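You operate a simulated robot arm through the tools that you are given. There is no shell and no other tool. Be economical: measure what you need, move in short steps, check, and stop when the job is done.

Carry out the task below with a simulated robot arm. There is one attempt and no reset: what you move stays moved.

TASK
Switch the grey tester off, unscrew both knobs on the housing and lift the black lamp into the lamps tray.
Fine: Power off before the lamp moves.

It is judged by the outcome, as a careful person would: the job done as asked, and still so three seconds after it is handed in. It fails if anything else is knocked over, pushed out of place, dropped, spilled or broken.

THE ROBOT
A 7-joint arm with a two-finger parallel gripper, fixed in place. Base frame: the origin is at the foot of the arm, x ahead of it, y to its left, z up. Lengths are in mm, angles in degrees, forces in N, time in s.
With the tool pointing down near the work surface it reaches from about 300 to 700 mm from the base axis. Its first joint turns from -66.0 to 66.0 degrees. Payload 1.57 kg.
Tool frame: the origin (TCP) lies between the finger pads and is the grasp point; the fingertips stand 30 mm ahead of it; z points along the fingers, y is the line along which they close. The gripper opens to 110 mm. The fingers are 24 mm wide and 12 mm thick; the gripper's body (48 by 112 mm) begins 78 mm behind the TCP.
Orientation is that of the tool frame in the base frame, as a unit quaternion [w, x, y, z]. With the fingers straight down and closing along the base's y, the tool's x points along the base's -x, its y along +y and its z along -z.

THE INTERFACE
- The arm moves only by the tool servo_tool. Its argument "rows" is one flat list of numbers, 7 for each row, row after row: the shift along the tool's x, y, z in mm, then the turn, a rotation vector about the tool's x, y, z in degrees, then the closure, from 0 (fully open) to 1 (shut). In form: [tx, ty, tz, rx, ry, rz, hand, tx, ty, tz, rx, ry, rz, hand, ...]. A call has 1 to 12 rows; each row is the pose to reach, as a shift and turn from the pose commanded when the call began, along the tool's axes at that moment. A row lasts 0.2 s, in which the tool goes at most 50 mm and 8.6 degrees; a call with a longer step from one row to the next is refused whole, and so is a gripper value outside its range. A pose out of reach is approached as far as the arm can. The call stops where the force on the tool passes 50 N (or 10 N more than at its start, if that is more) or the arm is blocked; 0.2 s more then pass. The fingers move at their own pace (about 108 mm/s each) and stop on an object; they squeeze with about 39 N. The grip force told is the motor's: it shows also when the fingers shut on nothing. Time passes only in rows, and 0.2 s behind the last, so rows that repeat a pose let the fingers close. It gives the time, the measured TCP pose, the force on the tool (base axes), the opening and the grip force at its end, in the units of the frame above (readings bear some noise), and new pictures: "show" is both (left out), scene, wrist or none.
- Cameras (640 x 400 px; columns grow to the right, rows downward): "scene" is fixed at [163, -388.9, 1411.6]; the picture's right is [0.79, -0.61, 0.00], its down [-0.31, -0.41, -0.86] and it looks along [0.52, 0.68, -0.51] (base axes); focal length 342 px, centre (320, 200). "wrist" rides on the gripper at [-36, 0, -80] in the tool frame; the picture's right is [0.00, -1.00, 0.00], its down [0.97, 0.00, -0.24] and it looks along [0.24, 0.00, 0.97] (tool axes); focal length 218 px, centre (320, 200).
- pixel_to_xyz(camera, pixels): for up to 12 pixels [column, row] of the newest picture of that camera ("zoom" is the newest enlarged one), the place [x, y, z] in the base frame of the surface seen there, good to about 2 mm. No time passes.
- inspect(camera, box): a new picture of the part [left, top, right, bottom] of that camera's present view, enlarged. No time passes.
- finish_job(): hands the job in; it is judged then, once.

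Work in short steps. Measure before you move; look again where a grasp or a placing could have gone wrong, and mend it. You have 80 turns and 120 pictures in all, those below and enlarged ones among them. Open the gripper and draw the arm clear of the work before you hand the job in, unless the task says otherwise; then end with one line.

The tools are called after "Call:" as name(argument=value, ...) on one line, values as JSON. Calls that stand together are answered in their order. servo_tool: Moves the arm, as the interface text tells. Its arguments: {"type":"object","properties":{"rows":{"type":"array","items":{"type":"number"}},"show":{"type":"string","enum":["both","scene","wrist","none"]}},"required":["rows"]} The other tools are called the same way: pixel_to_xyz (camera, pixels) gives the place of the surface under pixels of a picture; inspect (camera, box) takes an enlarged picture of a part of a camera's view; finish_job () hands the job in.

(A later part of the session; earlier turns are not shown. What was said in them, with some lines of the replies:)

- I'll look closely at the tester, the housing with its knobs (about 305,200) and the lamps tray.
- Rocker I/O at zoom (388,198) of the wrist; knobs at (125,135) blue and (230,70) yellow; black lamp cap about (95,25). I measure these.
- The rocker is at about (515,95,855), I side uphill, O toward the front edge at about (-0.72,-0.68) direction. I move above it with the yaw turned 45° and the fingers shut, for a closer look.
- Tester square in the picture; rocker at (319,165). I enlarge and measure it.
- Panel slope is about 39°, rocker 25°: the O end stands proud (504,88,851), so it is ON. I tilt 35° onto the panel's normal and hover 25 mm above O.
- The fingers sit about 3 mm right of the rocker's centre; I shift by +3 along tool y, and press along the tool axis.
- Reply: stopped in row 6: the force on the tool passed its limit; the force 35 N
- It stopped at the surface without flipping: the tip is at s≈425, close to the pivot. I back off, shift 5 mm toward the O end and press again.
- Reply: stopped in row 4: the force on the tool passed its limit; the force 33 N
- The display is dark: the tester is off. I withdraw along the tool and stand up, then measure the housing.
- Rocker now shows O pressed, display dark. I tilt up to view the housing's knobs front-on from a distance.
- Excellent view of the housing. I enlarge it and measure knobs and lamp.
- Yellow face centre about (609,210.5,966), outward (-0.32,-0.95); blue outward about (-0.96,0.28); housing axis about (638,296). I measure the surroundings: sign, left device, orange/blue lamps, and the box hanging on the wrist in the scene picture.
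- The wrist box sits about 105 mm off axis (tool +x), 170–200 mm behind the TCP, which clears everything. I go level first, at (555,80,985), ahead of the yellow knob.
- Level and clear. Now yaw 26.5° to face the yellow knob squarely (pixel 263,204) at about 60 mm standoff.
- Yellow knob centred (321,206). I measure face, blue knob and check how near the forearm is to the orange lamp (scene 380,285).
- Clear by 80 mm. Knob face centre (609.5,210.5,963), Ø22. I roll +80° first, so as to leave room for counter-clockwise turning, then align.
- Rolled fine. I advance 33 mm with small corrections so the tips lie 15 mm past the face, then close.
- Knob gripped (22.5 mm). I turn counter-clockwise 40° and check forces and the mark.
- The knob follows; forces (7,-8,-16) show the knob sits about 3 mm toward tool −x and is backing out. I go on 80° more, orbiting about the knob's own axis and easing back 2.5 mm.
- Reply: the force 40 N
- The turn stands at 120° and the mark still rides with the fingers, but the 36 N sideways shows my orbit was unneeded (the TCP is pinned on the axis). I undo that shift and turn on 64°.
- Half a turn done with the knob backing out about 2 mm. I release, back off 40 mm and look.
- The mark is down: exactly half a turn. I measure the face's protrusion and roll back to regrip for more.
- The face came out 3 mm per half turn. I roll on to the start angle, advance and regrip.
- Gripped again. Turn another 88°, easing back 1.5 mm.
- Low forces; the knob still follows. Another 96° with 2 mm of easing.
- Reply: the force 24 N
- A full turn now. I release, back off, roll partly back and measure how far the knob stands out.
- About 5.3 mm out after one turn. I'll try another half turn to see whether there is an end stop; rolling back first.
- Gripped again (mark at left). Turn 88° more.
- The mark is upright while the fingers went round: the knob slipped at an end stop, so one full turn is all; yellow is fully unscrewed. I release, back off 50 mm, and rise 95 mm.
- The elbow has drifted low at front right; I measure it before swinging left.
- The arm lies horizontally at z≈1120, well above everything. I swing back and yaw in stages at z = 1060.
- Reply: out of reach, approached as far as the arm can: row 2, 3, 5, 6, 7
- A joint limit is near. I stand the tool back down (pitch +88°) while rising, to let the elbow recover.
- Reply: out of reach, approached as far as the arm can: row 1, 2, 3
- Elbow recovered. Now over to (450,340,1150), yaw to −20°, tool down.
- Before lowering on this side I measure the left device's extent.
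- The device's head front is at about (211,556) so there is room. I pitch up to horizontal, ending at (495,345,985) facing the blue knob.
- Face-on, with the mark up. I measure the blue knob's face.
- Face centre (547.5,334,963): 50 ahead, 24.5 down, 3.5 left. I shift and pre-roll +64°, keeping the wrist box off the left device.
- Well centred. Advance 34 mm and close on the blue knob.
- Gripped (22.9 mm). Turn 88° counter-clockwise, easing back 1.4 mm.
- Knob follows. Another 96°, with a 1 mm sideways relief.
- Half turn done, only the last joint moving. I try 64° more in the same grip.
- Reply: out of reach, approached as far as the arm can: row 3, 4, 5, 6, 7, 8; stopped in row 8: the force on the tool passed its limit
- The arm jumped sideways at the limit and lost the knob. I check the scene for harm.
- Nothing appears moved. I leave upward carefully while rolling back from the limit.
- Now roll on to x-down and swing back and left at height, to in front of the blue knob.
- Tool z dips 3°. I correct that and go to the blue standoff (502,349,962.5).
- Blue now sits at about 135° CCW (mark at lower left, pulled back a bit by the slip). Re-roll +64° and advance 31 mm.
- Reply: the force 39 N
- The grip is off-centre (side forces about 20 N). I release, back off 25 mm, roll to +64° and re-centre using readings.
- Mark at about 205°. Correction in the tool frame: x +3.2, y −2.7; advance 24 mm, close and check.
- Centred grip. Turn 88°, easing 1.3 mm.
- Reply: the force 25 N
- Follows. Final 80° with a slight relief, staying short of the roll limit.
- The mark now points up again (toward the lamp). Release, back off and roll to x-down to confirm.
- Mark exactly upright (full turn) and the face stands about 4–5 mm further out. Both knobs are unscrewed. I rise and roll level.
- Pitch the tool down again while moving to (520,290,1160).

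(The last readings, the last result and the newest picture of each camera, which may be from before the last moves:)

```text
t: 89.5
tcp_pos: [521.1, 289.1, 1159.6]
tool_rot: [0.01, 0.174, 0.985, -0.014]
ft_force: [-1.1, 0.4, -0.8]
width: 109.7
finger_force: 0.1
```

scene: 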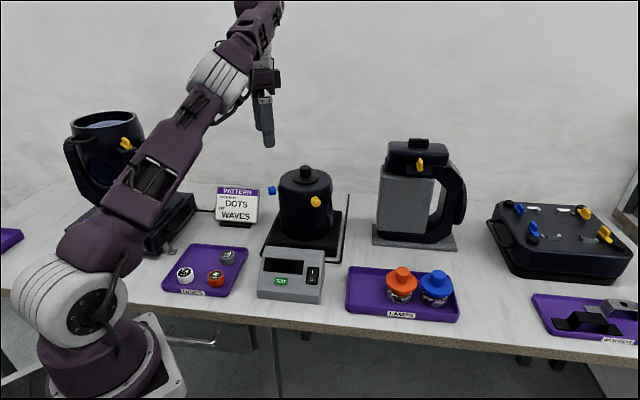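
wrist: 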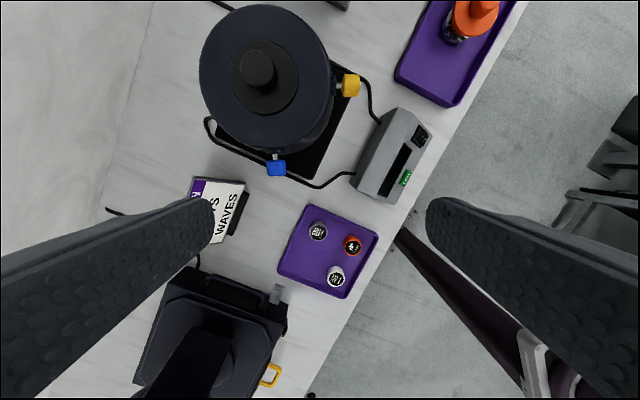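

Everything is in place. I measure the lamp's stem top at (257,67) and its disc.

Call:
pixel_to_xyz(camera="wrist", pixels=[[257, 67], [243, 67], [271, 67], [257, 54], [257, 80], [232, 72], [297, 72], [264, 42], [264, 112]])

Call:
inspect(camera="wrist", box=[190, 0, 350, 120])

```text
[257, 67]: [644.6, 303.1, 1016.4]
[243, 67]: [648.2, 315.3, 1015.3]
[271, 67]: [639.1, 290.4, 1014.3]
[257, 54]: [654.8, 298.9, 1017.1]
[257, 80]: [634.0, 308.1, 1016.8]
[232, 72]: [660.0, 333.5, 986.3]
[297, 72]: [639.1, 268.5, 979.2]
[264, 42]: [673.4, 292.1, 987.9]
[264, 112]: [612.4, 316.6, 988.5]
```

```text
3.33 times, centred on (270, 60) of wrist
```

zoom: 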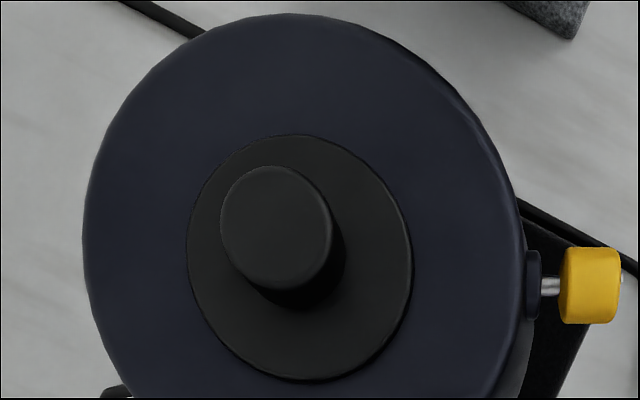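

Stem centre (643.5,303), top 1016. I correct the 2° lean and move halfway first.

Call:
servo_tool(rows=[-25, 12, 0, -0.5, 0.5, 0, 0.3, -50, 25, 10, -1, 1, 0, 0.3, -75, 38, 20, -1.4, 1.4, 0, 0.4, -75, 38, 20, -1.4, 1.4, 0, 0.4], show="none")

```text
t: 90.5
tcp_pos: [554.0, 293.5, 1123.2]
tool_rot: [0.001, 0.172, 0.985, 0.0]
ft_force: [-0.2, 0.5, -0.5]
width: 66.0
finger_force: 0.0
out of reach, approached as far as the arm can: row 1, 2, 3, 4
```

Tool-down is beyond reach there at this height. I'll use a tilt: turn the yaw radial (25°) first, pulling back.

Call:
servo_tool(rows=[20, 0, 0, 0, 0, -7.5, 0.4, 40, 0, 0, 0, 0, -15, 0.4, 50, 0, 0, 0, 0, -22.5, 0.4, 50, 0, 0, 0, 0, -30, 0.4, 50, 0, 0, 0, 0, -37.5, 0.4, 50, 0, 0, 0, 0, -45, 0.4], show="none")

```text
t: 91.9
tcp_pos: [507.6, 310.8, 1122.0]
tool_rot: [0.0, -0.218, 0.976, 0.0]
ft_force: [0.6, 0.4, -0.3]
width: 66.1
finger_force: 0.0
```

Now tilt 35° forward and go to the pre-grasp (594.7,280.4,1082), 70 mm back along the tool axis.

Call:
servo_tool(rows=[-6, -13, 0, 0, -7, 0, 0.4, -20, -26, 5, 0, -14, 0, 0.4, -35, -39, 15, 0, -21, 0, 0.4, -50, -52, 27, 0, -28, 0, 0.4, -65.9, -64.6, 40, 0, -35, 0, 0.4, -65.9, -64.6, 40, 0, -35, 0, 0.4], show="both")

Call:
pixel_to_xyz(camera="wrist", pixels=[[320, 190], [310, 190], [330, 190], [320, 200], [320, 180], [320, 210]])

```text
t: 93.3
tcp_pos: [594.9, 281.3, 1080.9]
tool_rot: [0.295, -0.207, 0.93, 0.066]
ft_force: [0.1, -0.3, 0.1]
width: 65.8
finger_force: 0.0
```

scene: 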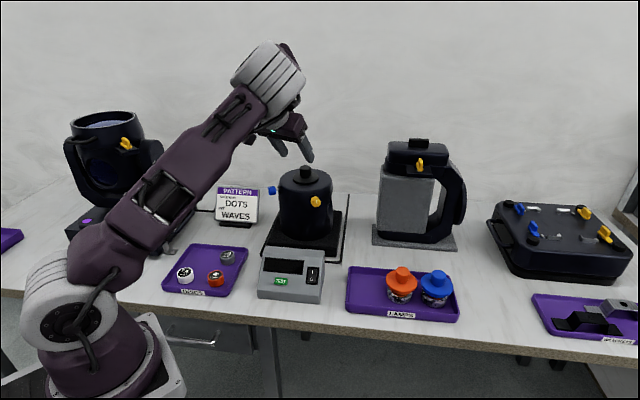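
wrist: 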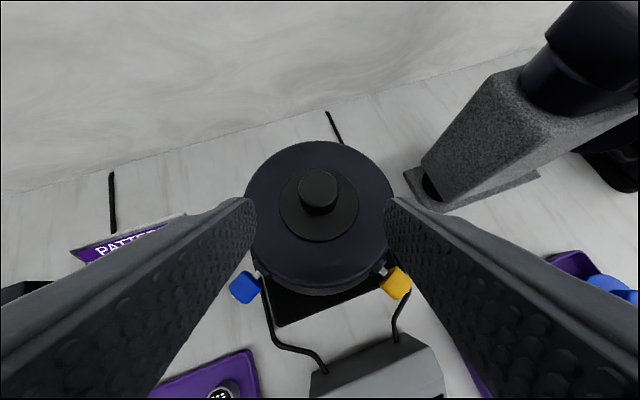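

```text
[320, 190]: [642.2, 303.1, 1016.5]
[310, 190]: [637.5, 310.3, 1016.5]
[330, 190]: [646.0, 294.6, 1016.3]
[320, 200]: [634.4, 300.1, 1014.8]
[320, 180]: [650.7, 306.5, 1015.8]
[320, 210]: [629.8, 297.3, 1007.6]
```

Centred on the stem (319,190). Advance 70 mm, watching force.

Call:
servo_tool(rows=[0, 0, 20, 0, 0, 0, 0.5, 0, 0, 40, 0, 0, 0, 0.5, 0, 0, 55, 0, 0, 0, 0.5, 0, 0, 64, 0, 0, 0, 0.5, 0, 0, 69, 0, 0, 0, 0.5, 0, 0, 69, 0, 0, 0, 0.5], show="wrist")

Call:
inspect(camera="scene", box=[260, 140, 350, 210])

```text
t: 94.7
tcp_pos: [631.8, 298.0, 1024.3]
tool_rot: [0.294, -0.207, 0.931, 0.065]
ft_force: [-0.2, -0.5, 0.0]
width: 55.1
finger_force: 0.0
```

wrist: 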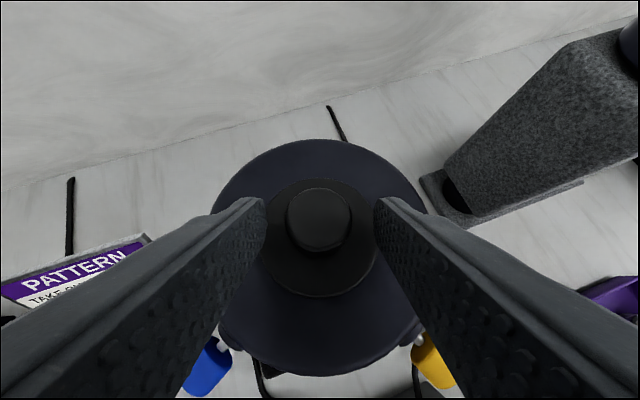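

```text
5.71 times, centred on (305, 175) of scene
```

zoom: 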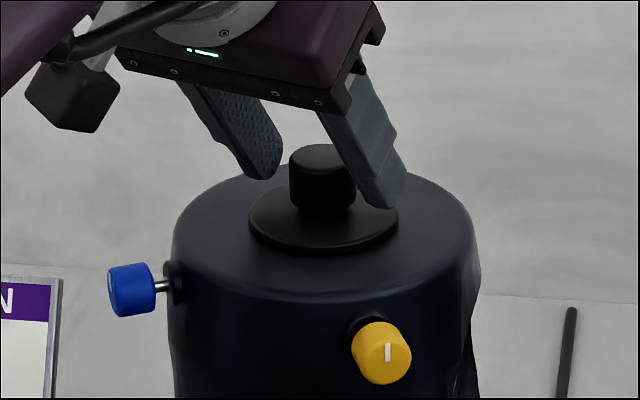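

Fingers straddle the stem. Close, then lift the first 20 mm straight up.

Call:
servo_tool(rows=[0, 0, 2, 0, 0, 0, 0.8, 0, 0, 2, 0, 0, 0, 1, 0, 0, 2, 0, 0, 0, 1, 0, 0, 2, 0, 0, 0, 1, -3, 0, -2, 0, 0, 0, 1, -6, 0, -6, 0, 0, 0, 1, -11.5, 0, -14, 0, 0, 0, 1], show="scene")

Call:
inspect(camera="scene", box=[260, 140, 350, 210])

```text
t: 96.3
tcp_pos: [632.4, 296.9, 1044.6]
tool_rot: [0.294, -0.207, 0.931, 0.065]
ft_force: [-7.4, -4.8, -3.9]
width: 30.3
finger_force: 38.5
```

scene: 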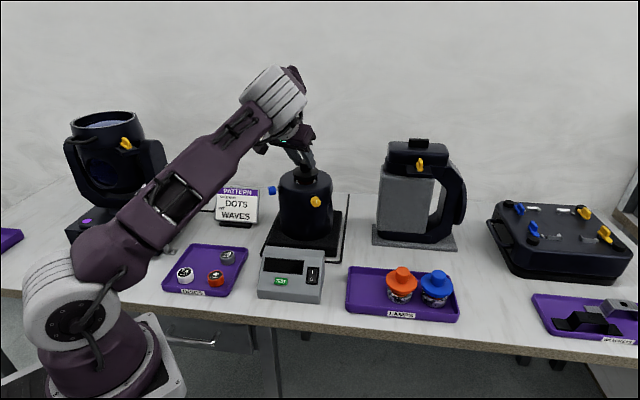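

```text
5.71 times, centred on (305, 175) of scene
```

zoom: 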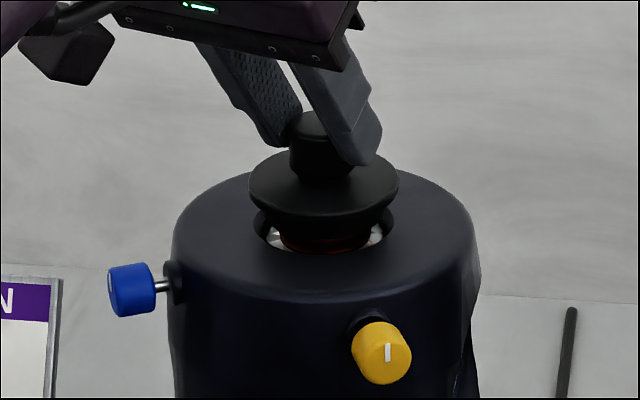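

The lamp rises cleanly. Lift another 50 mm straight up.

Call:
servo_tool(rows=[-7, 0, -10, 0, 0, 0, 1, -14, 0, -20, 0, 0, 0, 1, -21.5, 0, -30.5, 0, 0, 0, 1, -28.7, 0, -41, 0, 0, 0, 1, -28.7, 0, -41, 0, 0, 0, 1], show="scene")

Call:
inspect(camera="scene", box=[260, 110, 350, 210])

```text
t: 97.5
tcp_pos: [630.6, 297.0, 1093.7]
tool_rot: [0.294, -0.207, 0.931, 0.066]
ft_force: [0.3, -0.2, -2.0]
width: 30.6
finger_force: 39.3
```

scene: 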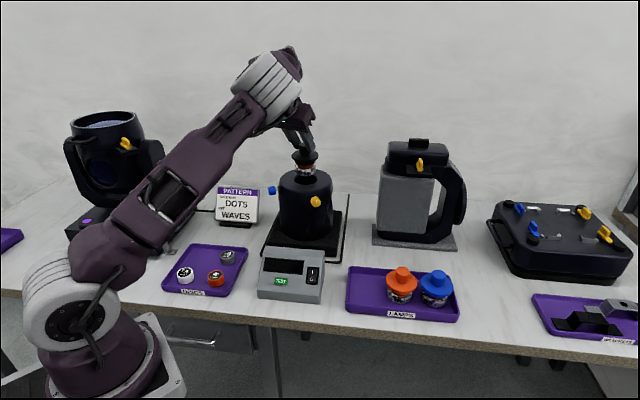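

```text
4.00 times, centred on (305, 160) of scene
```

zoom: 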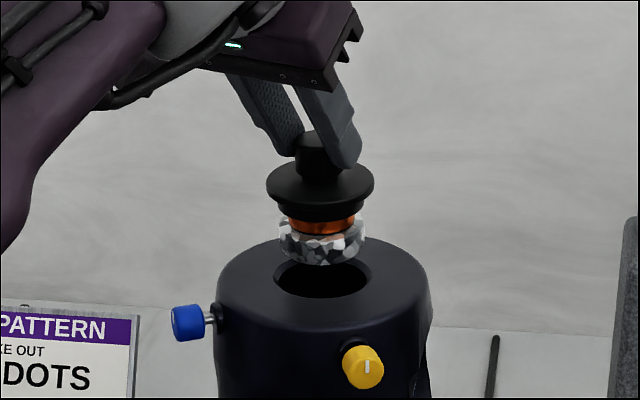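

Nearly clear; 30 mm more.

Call:
servo_tool(rows=[-8.6, 0, -12.3, 0, 0, 0, 1, -17.2, 0, -24.6, 0, 0, 0, 1, -17.2, 0, -24.6, 0, 0, 0, 1], show="scene")

Call:
pixel_to_xyz(camera="scene", pixels=[[305, 162], [302, 155], [400, 268], [385, 297], [370, 290], [358, 275], [350, 305], [375, 310], [383, 272], [346, 300]])

Call:
inspect(camera="scene", box=[335, 255, 475, 330])

```text
t: 98.3
tcp_pos: [630.8, 297.0, 1122.8]
tool_rot: [0.294, -0.208, 0.93, 0.066]
ft_force: [-0.4, -0.5, -2.1]
width: 30.3
finger_force: 39.4
```

scene: 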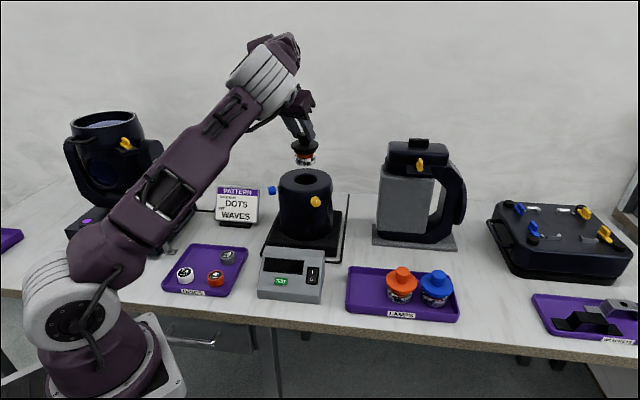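

```text
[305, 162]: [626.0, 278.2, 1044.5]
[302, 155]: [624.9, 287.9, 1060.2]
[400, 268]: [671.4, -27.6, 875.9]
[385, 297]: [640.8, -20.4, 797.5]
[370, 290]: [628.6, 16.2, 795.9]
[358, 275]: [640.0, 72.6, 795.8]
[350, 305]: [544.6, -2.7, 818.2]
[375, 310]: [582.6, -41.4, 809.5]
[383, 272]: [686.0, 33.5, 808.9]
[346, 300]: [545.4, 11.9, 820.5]
```

```text
4.57 times, centred on (405, 292) of scene
```

zoom: 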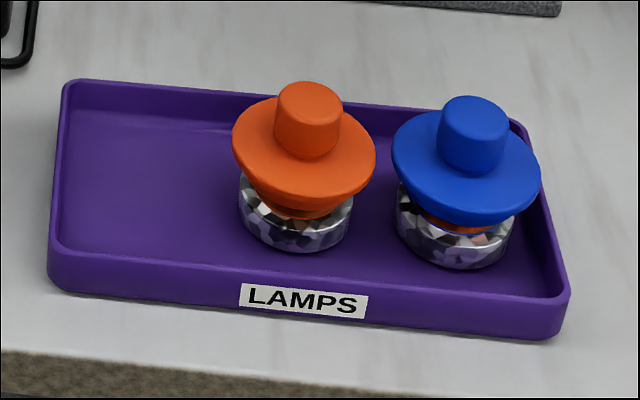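

Lamp fully out. I measure tray rim and the orange lamp's centre in the zoomed picture.

Call:
pixel_to_xyz(camera="zoom", pixels=[[310, 97], [290, 115], [475, 110], [75, 84], [56, 248], [562, 293], [130, 180], [80, 235], [90, 105], [150, 130], [235, 155], [240, 215]])

```text
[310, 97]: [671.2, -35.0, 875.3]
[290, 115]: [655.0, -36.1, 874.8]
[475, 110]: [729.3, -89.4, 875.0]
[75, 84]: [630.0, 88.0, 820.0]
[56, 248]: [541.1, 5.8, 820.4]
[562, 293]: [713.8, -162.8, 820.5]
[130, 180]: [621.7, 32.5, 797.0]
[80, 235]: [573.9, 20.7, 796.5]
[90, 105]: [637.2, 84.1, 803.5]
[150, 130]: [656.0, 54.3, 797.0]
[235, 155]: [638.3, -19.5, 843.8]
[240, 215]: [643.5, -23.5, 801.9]
```

Black lamp goes to (616,20), matching the spacing (orange at (667,−34), blue at (727,−88)). I carry it level at this height, turning the yaw by −23°.

Call:
servo_tool(rows=[11.7, -24, -8.2, 1.3, 0, 1.9, 1, 23.3, -48, -16.3, 2.6, 0, 3.8, 1, 35, -72, -24.5, 4, 0, 5.6, 1, 46.6, -96, -32.6, 5.3, 0, 7.5, 1, 58.3, -120, -40.8, 6.6, 0, 9.4, 1, 70, -144, -49, 7.9, 0, 11.3, 1, 81.6, -168, -57, 9.2, 0, 13.2, 1, 93.3, -192, -65.2, 10.6, 0, 15, 1, 105, -216, -73.4, 11.9, 0, 16.9, 1, 116.6, -239.7, -81.5, 13.2, 0, 18.8, 1, 116.6, -239.7, -81.5, 13.2, 0, 18.8, 1], show="scene")

```text
t: 100.7
tcp_pos: [602.8, 19.4, 1123.2]
tool_rot: [0.301, -0.017, 0.953, 0.005]
ft_force: [-1.3, -0.9, -1.3]
width: 30.3
finger_force: 39.3
```

scene: 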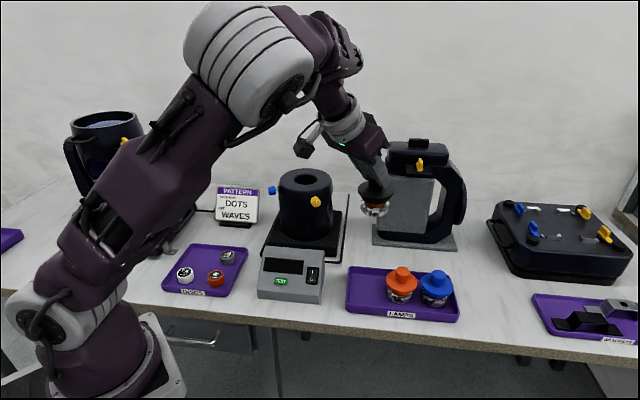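

Level over the tray. Lower 193 mm to about 35–50 mm above the final height and check alignment.

Call:
servo_tool(rows=[18.5, 0, 26.3, 0, 0, 0, 1, 37, 0, 52.7, 0, 0, 0, 1, 55.4, 0, 79, 0, 0, 0, 1, 73.9, 0, 105.3, 0, 0, 0, 1, 92.3, 0, 131.7, 0, 0, 0, 1, 110.8, 0, 158, 0, 0, 0, 1, 110.8, 0, 158, 0, 0, 0, 1], show="scene")

Call:
inspect(camera="scene", box=[320, 210, 470, 330])

Call:
pixel_to_xyz(camera="zoom", pixels=[[200, 160], [165, 160], [240, 160], [205, 200], [205, 130]])

```text
t: 102.3
tcp_pos: [603.0, 20.0, 930.6]
tool_rot: [0.301, -0.018, 0.953, 0.006]
ft_force: [0.5, 0.5, -2.2]
width: 30.5
finger_force: 39.6
```

scene: 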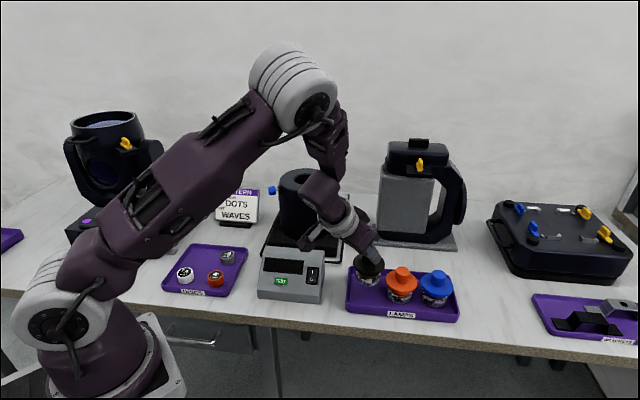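

```text
3.33 times, centred on (395, 270) of scene
```

zoom: 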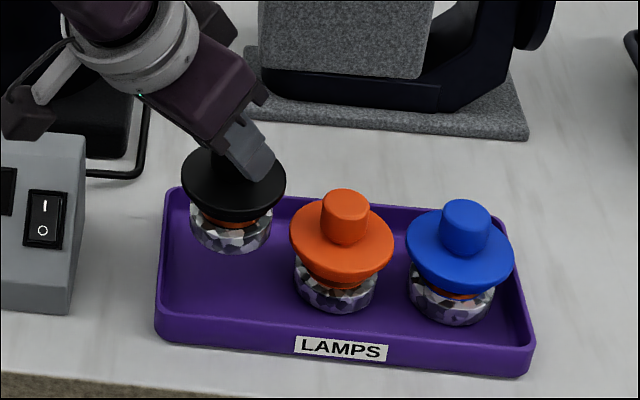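

```text
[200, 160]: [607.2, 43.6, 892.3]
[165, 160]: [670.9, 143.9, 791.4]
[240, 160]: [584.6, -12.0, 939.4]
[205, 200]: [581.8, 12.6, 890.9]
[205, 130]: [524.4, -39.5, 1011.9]
```

Alignment looks right (u≈40 slot left of orange). Lower the rest slowly to contact.

Call:
servo_tool(rows=[7, 0, 10, 0, 0, 0, 1, 14, 0, 20, 0, 0, 0, 1, 20, 0, 28.5, 0, 0, 0, 1, 24, 0, 34.2, 0, 0, 0, 1, 26, 0, 37, 0, 0, 0, 1, 27, 0, 38.5, 0, 0, 0, 1, 28, 0, 40, 0, 0, 0, 1], show="scene")

Call:
inspect(camera="scene", box=[320, 210, 470, 330])

```text
t: 103.9
tcp_pos: [606.6, 18.5, 886.5]
tool_rot: [0.305, -0.018, 0.952, 0.005]
ft_force: [8.2, 1.3, 33.3]
width: 30.4
finger_force: 39.5
```

scene: 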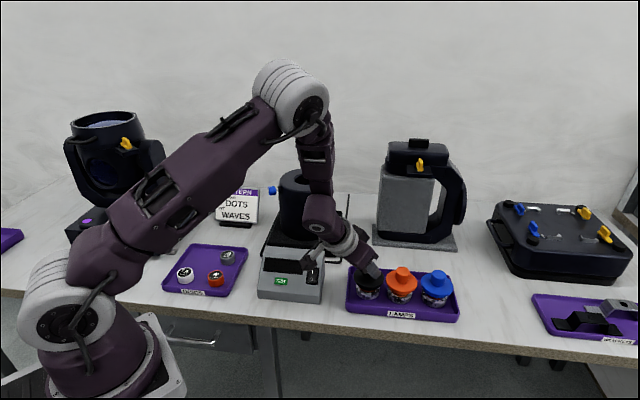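

```text
3.33 times, centred on (395, 270) of scene
```

zoom: 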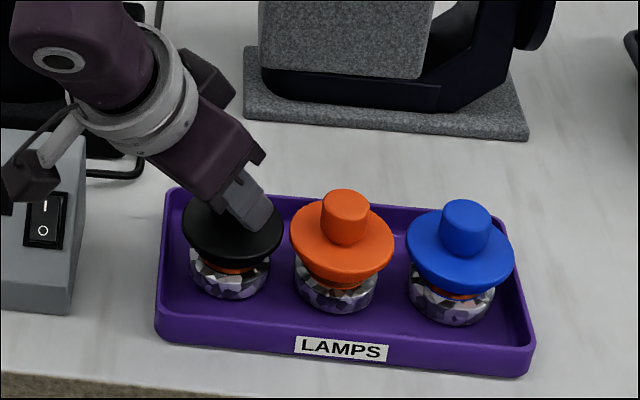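

The lamp stands in the tray (33 N contact). Relieve 4 mm, open gently, then withdraw along the tool axis.

Call:
servo_tool(rows=[-1.2, 0, -1.7, 0, 0, 0, 1, -2.3, 0, -3.3, 0, 0, 0, 1, -2.3, 0, -3.3, 0, 0, 0, 0.6, -2.3, 0, -3.3, 0, 0, 0, 0.45, -2.3, 0, -3.3, 0, 0, 0, 0.45, -2.3, 0, -20, 0, 0, 0, 0.45, -2.3, 0, -45, 0, 0, 0, 0.45, -2.3, 0, -80, 0, 0, 0, 0.45, -2.3, 0, -120, 0, 0, 0, 0.45, -2.3, 0, -120, 0, 0, 0, 0.45])

Call:
inspect(camera="scene", box=[320, 210, 470, 330])

```text
t: 106.1
tcp_pos: [534.6, 18.0, 981.5]
tool_rot: [0.301, -0.017, 0.954, 0.006]
ft_force: [-0.7, 0.3, -0.2]
width: 60.6
finger_force: 0.0
```

scene: 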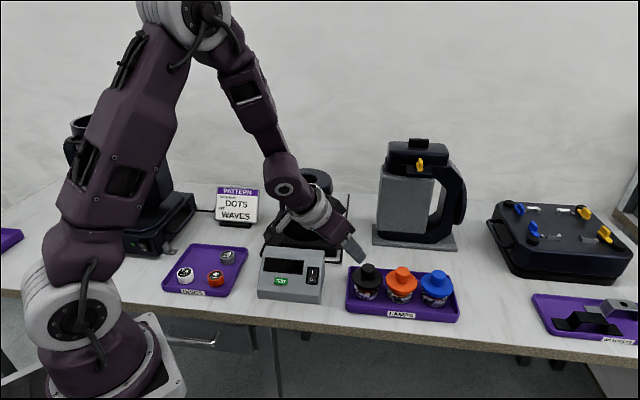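
wrist: 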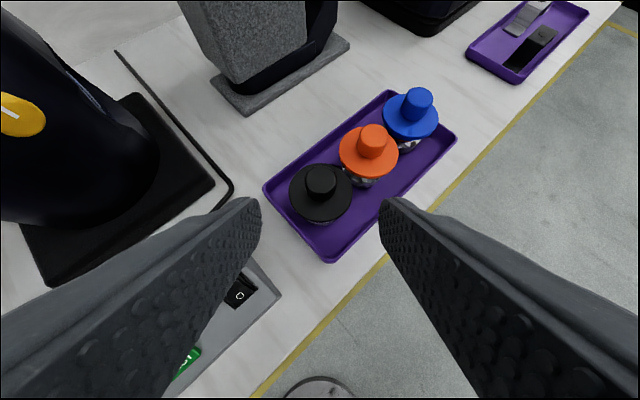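

```text
3.33 times, centred on (395, 270) of scene
```

zoom: 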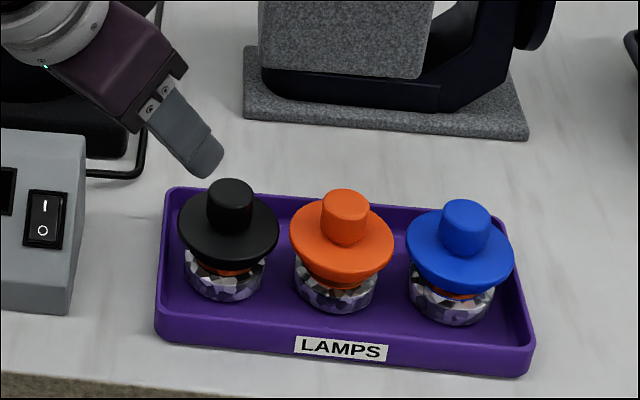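

The black lamp stands upright in the tray. I draw the arm clear upward and check everything once more.

Call:
servo_tool(rows=[-10, 0, -40, 0, 0, 0, 0.2, -20, 0, -80, 0, 0, 0, 0, -30, 0, -120, 0, 7, 0, 0, -40, 0, -150, 0, 14, 0, 0, -40, 0, -150, 0, 14, 0, 0], show="scene")

Call:
inspect(camera="scene", box=[230, 150, 370, 310])

```text
t: 107.3
tcp_pos: [481.9, 15.0, 1129.7]
tool_rot: [0.184, -0.017, 0.983, 0.004]
ft_force: [-0.3, -0.2, -0.1]
width: 109.9
finger_force: 0.0
```

scene: 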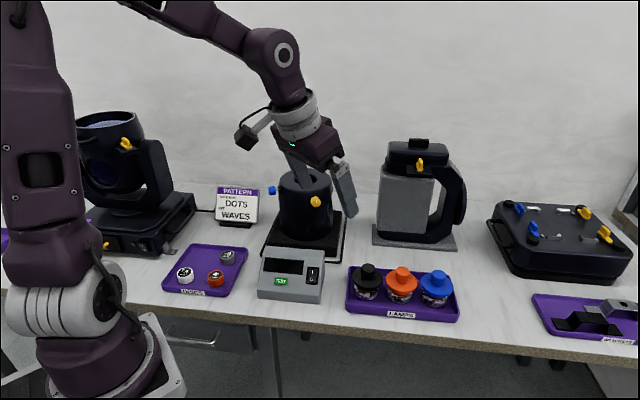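

```text
2.50 times, centred on (300, 230) of scene
```

zoom: 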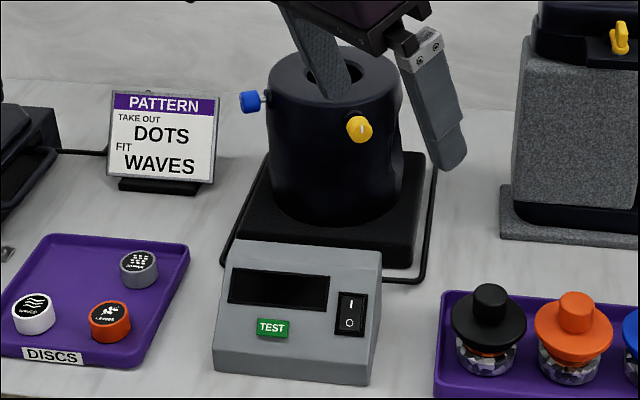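

The tester is dark, both knobs are backed out, the lamp stands in the tray, nothing else has moved and the arm is clear. I hand it in.

Call:
finish_job()

```text
The job is handed in.
```

The tester was switched off first, then both knobs were unscrewed a full turn each, and the black lamp now stands upright in the lamps tray. While I was turning the blue knob the arm hit a joint limit and swung sideways off it, but the pictures afterwards showed nothing moved.
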